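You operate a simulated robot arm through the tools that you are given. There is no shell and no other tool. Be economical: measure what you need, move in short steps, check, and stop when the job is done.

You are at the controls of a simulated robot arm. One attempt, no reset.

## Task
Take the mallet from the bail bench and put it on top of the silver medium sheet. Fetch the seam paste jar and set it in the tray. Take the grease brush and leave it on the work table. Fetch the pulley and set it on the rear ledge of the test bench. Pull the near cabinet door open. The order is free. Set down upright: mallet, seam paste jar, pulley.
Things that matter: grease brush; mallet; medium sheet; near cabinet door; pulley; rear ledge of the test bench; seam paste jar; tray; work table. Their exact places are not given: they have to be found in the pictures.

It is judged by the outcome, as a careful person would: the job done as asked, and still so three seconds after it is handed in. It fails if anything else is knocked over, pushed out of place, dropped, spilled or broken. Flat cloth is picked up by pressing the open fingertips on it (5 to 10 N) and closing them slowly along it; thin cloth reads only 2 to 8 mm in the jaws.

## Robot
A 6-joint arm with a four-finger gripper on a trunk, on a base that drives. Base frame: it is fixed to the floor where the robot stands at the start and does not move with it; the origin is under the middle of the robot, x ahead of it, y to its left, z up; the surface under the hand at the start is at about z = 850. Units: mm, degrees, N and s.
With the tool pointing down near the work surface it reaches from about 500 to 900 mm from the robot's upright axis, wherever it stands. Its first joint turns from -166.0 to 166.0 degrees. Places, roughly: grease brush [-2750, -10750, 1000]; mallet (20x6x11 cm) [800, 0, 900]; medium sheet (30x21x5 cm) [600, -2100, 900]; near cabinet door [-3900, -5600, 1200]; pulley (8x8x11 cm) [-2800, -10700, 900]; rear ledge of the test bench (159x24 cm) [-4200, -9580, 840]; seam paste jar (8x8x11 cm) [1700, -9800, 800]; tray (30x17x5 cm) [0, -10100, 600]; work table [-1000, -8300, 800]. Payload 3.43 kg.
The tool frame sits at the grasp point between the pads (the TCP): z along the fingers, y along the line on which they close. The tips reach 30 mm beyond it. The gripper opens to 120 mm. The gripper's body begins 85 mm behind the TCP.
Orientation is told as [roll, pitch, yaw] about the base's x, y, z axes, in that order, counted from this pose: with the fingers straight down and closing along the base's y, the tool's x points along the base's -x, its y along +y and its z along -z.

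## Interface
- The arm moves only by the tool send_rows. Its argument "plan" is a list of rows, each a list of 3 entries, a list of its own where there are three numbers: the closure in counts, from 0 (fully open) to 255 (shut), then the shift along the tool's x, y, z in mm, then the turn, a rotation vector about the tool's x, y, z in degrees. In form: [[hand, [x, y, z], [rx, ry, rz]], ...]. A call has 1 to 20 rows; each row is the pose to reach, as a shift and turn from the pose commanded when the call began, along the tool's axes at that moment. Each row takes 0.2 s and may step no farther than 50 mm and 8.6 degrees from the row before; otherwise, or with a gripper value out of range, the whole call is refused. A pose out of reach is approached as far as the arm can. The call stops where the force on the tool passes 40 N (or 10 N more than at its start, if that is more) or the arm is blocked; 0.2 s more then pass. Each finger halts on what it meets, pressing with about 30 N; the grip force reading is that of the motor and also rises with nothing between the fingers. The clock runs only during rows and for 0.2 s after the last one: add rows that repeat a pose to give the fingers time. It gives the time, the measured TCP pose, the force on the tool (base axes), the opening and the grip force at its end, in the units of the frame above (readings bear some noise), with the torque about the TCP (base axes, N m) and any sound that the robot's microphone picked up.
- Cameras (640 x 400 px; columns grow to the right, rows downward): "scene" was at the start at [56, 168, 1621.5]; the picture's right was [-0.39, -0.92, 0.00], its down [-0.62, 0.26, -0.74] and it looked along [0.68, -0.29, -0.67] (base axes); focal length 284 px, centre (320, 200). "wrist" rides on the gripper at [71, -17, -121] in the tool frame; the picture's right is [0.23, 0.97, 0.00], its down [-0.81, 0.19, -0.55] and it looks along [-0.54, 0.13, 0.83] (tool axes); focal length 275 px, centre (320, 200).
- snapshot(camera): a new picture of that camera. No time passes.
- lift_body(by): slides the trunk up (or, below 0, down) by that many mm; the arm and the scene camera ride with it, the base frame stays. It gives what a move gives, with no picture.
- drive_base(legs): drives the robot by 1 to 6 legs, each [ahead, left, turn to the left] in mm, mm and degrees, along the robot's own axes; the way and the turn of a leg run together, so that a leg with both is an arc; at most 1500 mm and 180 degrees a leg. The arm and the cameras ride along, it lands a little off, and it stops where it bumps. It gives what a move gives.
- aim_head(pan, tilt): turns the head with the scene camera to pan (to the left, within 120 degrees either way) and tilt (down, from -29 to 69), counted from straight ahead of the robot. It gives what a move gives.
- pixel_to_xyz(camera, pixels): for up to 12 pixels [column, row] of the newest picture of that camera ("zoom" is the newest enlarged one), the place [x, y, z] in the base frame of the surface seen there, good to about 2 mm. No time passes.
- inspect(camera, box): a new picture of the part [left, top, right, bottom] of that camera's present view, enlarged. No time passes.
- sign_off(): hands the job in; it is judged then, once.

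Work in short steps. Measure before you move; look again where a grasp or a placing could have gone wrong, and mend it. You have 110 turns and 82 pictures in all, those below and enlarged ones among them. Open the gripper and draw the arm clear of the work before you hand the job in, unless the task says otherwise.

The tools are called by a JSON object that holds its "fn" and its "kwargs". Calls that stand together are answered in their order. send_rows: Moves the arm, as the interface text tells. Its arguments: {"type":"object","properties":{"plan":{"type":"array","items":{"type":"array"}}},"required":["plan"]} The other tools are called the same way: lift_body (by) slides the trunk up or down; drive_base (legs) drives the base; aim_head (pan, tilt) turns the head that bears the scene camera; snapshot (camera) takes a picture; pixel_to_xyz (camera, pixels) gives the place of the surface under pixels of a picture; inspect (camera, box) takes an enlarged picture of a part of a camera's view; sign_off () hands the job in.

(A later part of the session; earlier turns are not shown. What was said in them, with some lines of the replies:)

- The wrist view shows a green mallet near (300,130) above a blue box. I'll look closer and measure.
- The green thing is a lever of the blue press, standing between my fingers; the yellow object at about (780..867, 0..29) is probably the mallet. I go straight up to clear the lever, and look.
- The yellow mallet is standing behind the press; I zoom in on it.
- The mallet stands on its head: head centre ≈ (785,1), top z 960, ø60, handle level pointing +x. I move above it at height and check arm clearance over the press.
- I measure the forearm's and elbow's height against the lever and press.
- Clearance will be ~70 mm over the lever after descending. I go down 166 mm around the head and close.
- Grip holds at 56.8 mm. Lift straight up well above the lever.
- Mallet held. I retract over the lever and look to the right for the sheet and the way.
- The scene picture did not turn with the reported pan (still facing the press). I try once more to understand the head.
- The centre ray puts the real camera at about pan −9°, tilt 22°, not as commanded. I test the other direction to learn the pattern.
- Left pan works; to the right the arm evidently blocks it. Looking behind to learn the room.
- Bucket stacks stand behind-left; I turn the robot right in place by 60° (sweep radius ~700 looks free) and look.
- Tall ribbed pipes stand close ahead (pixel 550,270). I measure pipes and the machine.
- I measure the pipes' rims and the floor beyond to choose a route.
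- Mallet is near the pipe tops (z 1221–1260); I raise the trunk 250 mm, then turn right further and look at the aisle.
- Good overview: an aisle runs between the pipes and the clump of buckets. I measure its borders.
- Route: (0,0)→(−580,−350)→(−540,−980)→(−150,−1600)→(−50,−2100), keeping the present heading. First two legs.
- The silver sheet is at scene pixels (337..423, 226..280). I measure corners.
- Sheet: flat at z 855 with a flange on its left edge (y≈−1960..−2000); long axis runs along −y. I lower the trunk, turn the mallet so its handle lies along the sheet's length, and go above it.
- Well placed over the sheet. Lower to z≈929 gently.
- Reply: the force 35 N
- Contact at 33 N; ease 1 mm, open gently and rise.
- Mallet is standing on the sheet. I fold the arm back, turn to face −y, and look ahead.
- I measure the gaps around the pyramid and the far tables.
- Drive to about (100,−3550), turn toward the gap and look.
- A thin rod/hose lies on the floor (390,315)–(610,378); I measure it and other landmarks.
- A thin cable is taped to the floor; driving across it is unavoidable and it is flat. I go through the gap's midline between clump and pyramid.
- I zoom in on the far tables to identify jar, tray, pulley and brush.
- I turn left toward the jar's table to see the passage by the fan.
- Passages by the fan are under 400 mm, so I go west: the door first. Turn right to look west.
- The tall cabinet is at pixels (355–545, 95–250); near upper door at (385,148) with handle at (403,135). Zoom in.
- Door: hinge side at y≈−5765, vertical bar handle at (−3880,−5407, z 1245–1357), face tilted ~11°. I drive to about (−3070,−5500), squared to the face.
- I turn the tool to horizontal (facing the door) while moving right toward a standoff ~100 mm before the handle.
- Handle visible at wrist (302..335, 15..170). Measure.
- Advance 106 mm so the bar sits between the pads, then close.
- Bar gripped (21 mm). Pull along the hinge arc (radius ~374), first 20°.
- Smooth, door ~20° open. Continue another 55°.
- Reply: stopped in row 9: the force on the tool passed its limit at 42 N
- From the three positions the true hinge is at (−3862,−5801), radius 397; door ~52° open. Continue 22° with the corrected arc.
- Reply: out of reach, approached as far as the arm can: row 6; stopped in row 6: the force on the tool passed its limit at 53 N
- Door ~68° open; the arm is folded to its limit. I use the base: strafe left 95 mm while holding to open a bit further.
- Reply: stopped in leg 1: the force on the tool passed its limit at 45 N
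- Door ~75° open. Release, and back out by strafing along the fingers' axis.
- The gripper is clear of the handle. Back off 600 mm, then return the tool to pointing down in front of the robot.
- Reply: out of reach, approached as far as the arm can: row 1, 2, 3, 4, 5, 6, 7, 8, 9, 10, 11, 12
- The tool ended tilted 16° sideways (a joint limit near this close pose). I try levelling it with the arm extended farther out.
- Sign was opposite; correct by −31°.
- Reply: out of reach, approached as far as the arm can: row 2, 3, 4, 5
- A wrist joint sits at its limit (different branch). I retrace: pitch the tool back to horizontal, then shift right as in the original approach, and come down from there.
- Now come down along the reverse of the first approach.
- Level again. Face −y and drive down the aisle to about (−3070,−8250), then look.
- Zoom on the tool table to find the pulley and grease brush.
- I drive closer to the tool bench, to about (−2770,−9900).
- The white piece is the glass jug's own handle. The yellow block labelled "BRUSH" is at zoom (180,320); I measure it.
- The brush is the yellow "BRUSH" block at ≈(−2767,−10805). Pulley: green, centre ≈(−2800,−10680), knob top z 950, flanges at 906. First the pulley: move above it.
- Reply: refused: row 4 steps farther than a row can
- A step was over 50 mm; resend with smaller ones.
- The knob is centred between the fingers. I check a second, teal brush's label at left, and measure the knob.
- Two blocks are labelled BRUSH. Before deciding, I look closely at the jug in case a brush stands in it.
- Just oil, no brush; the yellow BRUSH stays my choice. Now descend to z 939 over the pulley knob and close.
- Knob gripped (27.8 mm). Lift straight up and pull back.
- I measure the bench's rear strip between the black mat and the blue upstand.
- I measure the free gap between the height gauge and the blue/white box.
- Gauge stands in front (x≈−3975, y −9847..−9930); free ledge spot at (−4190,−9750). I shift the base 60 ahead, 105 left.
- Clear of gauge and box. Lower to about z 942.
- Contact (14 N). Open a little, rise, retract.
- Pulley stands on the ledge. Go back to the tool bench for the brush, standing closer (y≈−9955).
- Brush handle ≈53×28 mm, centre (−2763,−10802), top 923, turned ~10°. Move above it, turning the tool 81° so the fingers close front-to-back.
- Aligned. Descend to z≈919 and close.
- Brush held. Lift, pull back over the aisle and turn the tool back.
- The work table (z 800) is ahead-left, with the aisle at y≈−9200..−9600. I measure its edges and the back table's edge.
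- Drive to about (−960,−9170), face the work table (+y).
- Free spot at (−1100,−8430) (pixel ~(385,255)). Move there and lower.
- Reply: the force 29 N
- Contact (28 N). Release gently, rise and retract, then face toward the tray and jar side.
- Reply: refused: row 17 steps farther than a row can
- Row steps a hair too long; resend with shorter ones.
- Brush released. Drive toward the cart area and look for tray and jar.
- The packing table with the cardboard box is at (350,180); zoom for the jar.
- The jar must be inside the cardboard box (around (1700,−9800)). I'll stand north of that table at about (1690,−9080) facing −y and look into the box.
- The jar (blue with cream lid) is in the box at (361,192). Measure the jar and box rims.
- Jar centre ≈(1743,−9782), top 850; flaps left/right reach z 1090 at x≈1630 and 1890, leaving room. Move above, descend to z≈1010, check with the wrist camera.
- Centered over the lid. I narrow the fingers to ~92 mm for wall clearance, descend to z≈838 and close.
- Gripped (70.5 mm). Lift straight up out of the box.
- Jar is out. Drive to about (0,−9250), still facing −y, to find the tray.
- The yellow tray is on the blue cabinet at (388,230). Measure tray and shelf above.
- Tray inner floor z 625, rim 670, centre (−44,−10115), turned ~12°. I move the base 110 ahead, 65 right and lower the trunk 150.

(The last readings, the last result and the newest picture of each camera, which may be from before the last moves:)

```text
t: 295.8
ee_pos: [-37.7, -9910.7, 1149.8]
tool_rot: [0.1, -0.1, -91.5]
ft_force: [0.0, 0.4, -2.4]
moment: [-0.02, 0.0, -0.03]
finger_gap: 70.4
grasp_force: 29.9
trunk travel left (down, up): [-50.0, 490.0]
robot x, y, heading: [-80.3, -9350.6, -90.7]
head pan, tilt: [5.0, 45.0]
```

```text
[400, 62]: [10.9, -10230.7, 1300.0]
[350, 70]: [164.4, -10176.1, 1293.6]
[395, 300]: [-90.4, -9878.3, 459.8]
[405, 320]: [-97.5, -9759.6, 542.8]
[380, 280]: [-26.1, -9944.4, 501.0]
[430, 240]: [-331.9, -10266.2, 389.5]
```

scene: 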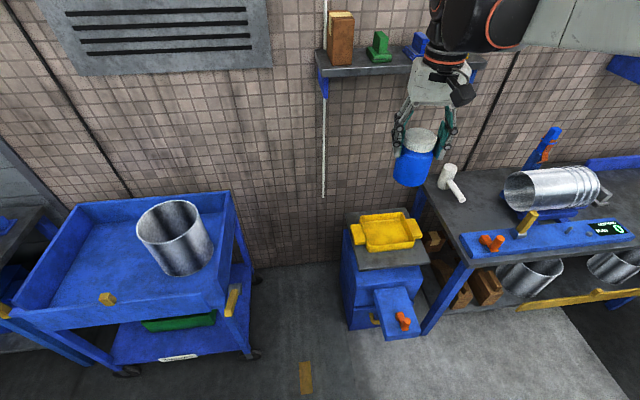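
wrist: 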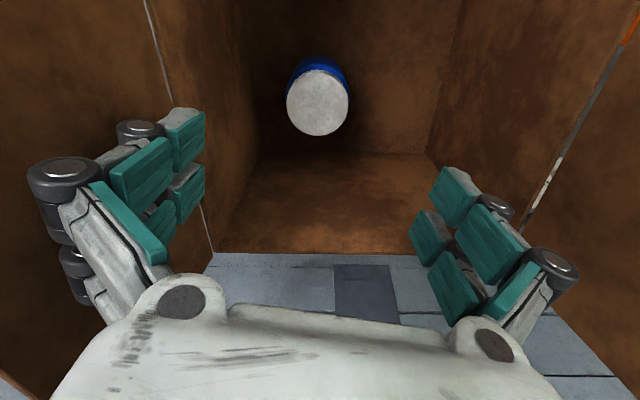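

Shelf edge (y −10230, z 1300) is no obstacle if I first lower, then move forward. Lower to z≈800 and go over the tray.

{"fn": "send_rows", "kwargs": {"plan": [[255, [0, 0, 45], [0, 0, 0]], [255, [0, 0, 90], [0, 0, 0]], [255, [0, 0, 135], [0, 0, 0]], [255, [0, 0, 180], [0, 0, 0]], [255, [0, 0, 225], [0, 0, 0]], [255, [0, 0, 270], [0, 0, 0]], [255, [0, 0, 310], [0, 0, 0]], [255, [0, 0, 335], [0, 0, 0]], [255, [-40, 0, 335], [0, 0, 0]], [255, [-80, 0, 335], [0, 0, 0]], [255, [-120, 0, 335], [0, 0, 0]], [255, [-160, 0, 335], [0, 0, 0]], [255, [-190, 0, 335], [0, 0, 0]], [255, [-204, -1, 335], [0, 0, 0]], [255, [-204, -1, 335], [0, 0, 0]]]}}

{"fn": "snapshot", "kwargs": {"camera": "scene"}}

```text
t: 299.0
ee_pos: [-43.4, -10115.0, 815.2]
tool_rot: [0.1, 0.0, -91.6]
ft_force: [-0.3, 0.4, -3.4]
moment: [-0.01, 0.0, 0.02]
finger_gap: 70.5
grasp_force: 29.9
trunk travel left (down, up): [-50.0, 490.0]
robot x, y, heading: [-80.2, -9348.7, -90.8]
head pan, tilt: [5.0, 45.0]
```

```text
5 pictures are left
```

scene: 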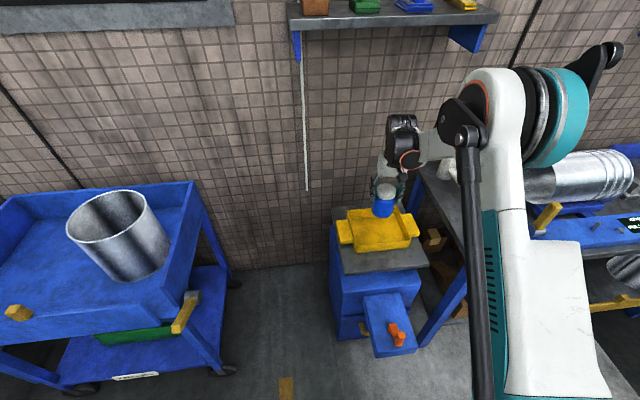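

Over the tray. Lower carefully to ~724.

{"fn": "send_rows", "kwargs": {"plan": [[255, [0, 0, 40], [0, 0, 0]], [255, [0, 0, 70], [0, 0, 0]], [255, [0, 0, 84], [0, 0, 0]], [255, [0, 0, 88], [0, 0, 0]], [255, [0, 0, 90], [0, 0, 0]], [255, [0, 0, 91.5], [0, 0, 0]]]}}

```text
t: 300.4
ee_pos: [-44.1, -10115.9, 724.0]
tool_rot: [0.1, -0.1, -91.6]
ft_force: [0.9, -0.6, -2.5]
moment: [0.03, 0.02, -0.03]
finger_gap: 70.4
grasp_force: 30.1
trunk travel left (down, up): [-50.0, 490.0]
robot x, y, heading: [-82.9, -9354.3, -90.8]
head pan, tilt: [5.0, 45.0]
```

{"fn": "send_rows", "kwargs": {"plan": [[255, [0, 0, 1], [0, 0, 0]], [255, [0, 0, 2], [0, 0, 0]], [255, [0, 0, 3], [0, 0, 0]], [255, [0, 0, 3], [0, 0, 0]]]}}

```text
t: 301.4
ee_pos: [-43.6, -10114.9, 720.6]
tool_rot: [0.1, -0.1, -91.5]
ft_force: [-0.4, -0.3, -1.9]
moment: [-0.01, 0.04, 0.02]
finger_gap: 70.3
grasp_force: 30.2
trunk travel left (down, up): [-50.0, 490.0]
robot x, y, heading: [-84.9, -9352.1, -90.8]
head pan, tilt: [5.0, 45.0]
```

No contact yet; continue in 1 mm steps.

{"fn": "send_rows", "kwargs": {"plan": [[255, [0, 0, 1], [0, 0, 0]], [255, [0, 0, 2], [0, 0, 0]], [255, [0, 0, 2], [0, 0, 0]]]}}

```text
t: 302.2
ee_pos: [-43.4, -10115.3, 721.1]
tool_rot: [0.1, -0.3, -91.7]
ft_force: [-0.3, -7.1, 18.5]
moment: [-0.36, 0.06, 0.01]
finger_gap: 70.7
grasp_force: 30.3
trunk travel left (down, up): [-50.0, 490.0]
robot x, y, heading: [-79.7, -9351.0, -90.6]
head pan, tilt: [5.0, 45.0]
```

Contact (18 N). Release, rise and withdraw.

{"fn": "send_rows", "kwargs": {"plan": [[255, [0, 0, -1], [0, 0, 0]], [95, [0, 0, -1], [0, 0, 0]], [70, [0, 0, -1], [0, 0, 0]], [40, [0, 0, -1], [0, 0, 0]], [40, [0, 0, -1], [0, 0, 0]], [40, [0, 0, -25], [0, 0, 0]], [40, [0, 0, -65], [0, 0, 0]], [40, [0, 0, -105], [0, 0, 0]], [0, [0, 0, -145], [0, 0, 0]], [0, [40, 0, -165], [0, 0, 0]], [0, [80, 0, -185], [0, 0, 0]], [0, [120, 0, -205], [0, 0, 0]], [0, [160, 0, -225], [0, 0, 0]], [0, [200, 0, -245], [0, 0, 0]], [0, [200, 0, -290], [0, 0, 0]], [0, [200, 0, -335], [0, 0, 0]], [0, [200, 0, -380], [0, 0, 0]]]}}

{"fn": "inspect", "kwargs": {"camera": "scene", "box": [280, 150, 480, 300]}}

```text
t: 305.8
ee_pos: [-39.0, -9915.4, 1101.2]
tool_rot: [0.1, -0.1, -91.6]
ft_force: [0.5, 0.4, -0.6]
moment: [0.02, -0.03, 0.0]
finger_gap: 119.9
grasp_force: 0.0
trunk travel left (down, up): [-50.0, 490.0]
robot x, y, heading: [-82.2, -9349.6, -90.8]
head pan, tilt: [5.0, 45.0]
```

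```text
2.67 times, centred on (380, 225) of scene
```

zoom: 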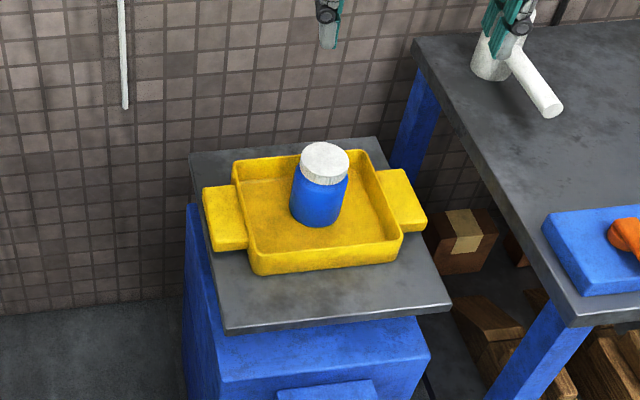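

The jar stands in the tray. As a final check I turn to view the brush on the work table.

{"fn": "drive_base", "kwargs": {"legs": [[-100, 0, 0], [0, 0, 130]]}}

{"fn": "aim_head", "kwargs": {"pan": 95, "tilt": 30}}

{"fn": "snapshot", "kwargs": {"camera": "scene"}}

```text
t: 312.4
ee_pos: [327.4, -8857.1, 1099.6]
tool_rot: [0.2, -0.1, 38.3]
ft_force: [-0.3, 0.1, 0.2]
moment: [-0.02, 0.0, 0.01]
finger_gap: 119.9
grasp_force: 0.0
trunk travel left (down, up): [-50.0, 490.0]
robot x, y, heading: [-78.4, -9252.1, 39.3]
head pan, tilt: [5.0, 45.0]
```

```text
t: 314.0
ee_pos: [326.3, -8855.2, 1099.4]
tool_rot: [0.1, -0.1, 38.4]
ft_force: [-0.3, 0.8, 0.2]
moment: [0.0, 0.04, -0.01]
finger_gap: 120.1
grasp_force: 0.0
trunk travel left (down, up): [-50.0, 490.0]
robot x, y, heading: [-84.0, -9252.9, 39.0]
head pan, tilt: [95.0, 30.0]
```

```text
3 pictures are left
```

scene: 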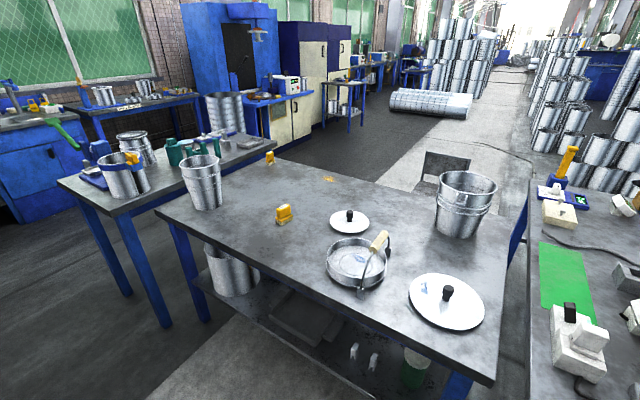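

The brush stands on the table at (284,213). One zoom to confirm the cabinet door is still open.

{"fn": "inspect", "kwargs": {"camera": "scene", "box": [260, 10, 380, 100]}}

```text
4.44 times, centred on (320, 55) of scene
```

zoom: 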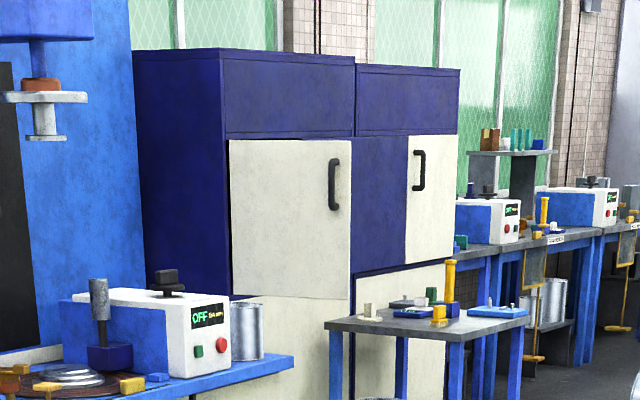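

{"fn": "pixel_to_xyz", "kwargs": {"camera": "zoom", "pixels": [[345, 230], [235, 230], [334, 185]]}}

```text
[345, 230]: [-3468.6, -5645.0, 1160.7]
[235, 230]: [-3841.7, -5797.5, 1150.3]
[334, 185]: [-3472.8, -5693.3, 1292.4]
```

The door edge measures ~77° from closed, every object is in place, and the gripper is open and clear. Handing in.

{"fn": "sign_off", "kwargs": {}}

```text
The job is handed in.
```

All five parts are done and the job is handed in; the one uncertain point is which brush was meant.

- **Mallet:** standing upright on the silver sheet.
- **Seam paste jar:** lifted out of the cardboard box and set upright in the yellow tray.
- **Grease brush:** standing on the work table. Two blocks on the tool bench were labelled "BRUSH", and neither said "grease". I took the yellow one because it was nearest the given place, though its height did not match well.
- **Pulley:** upright on the rear ledge of the test bench, between the height gauge and the blue box.
- **Near cabinet door:** open by about 77 degrees.
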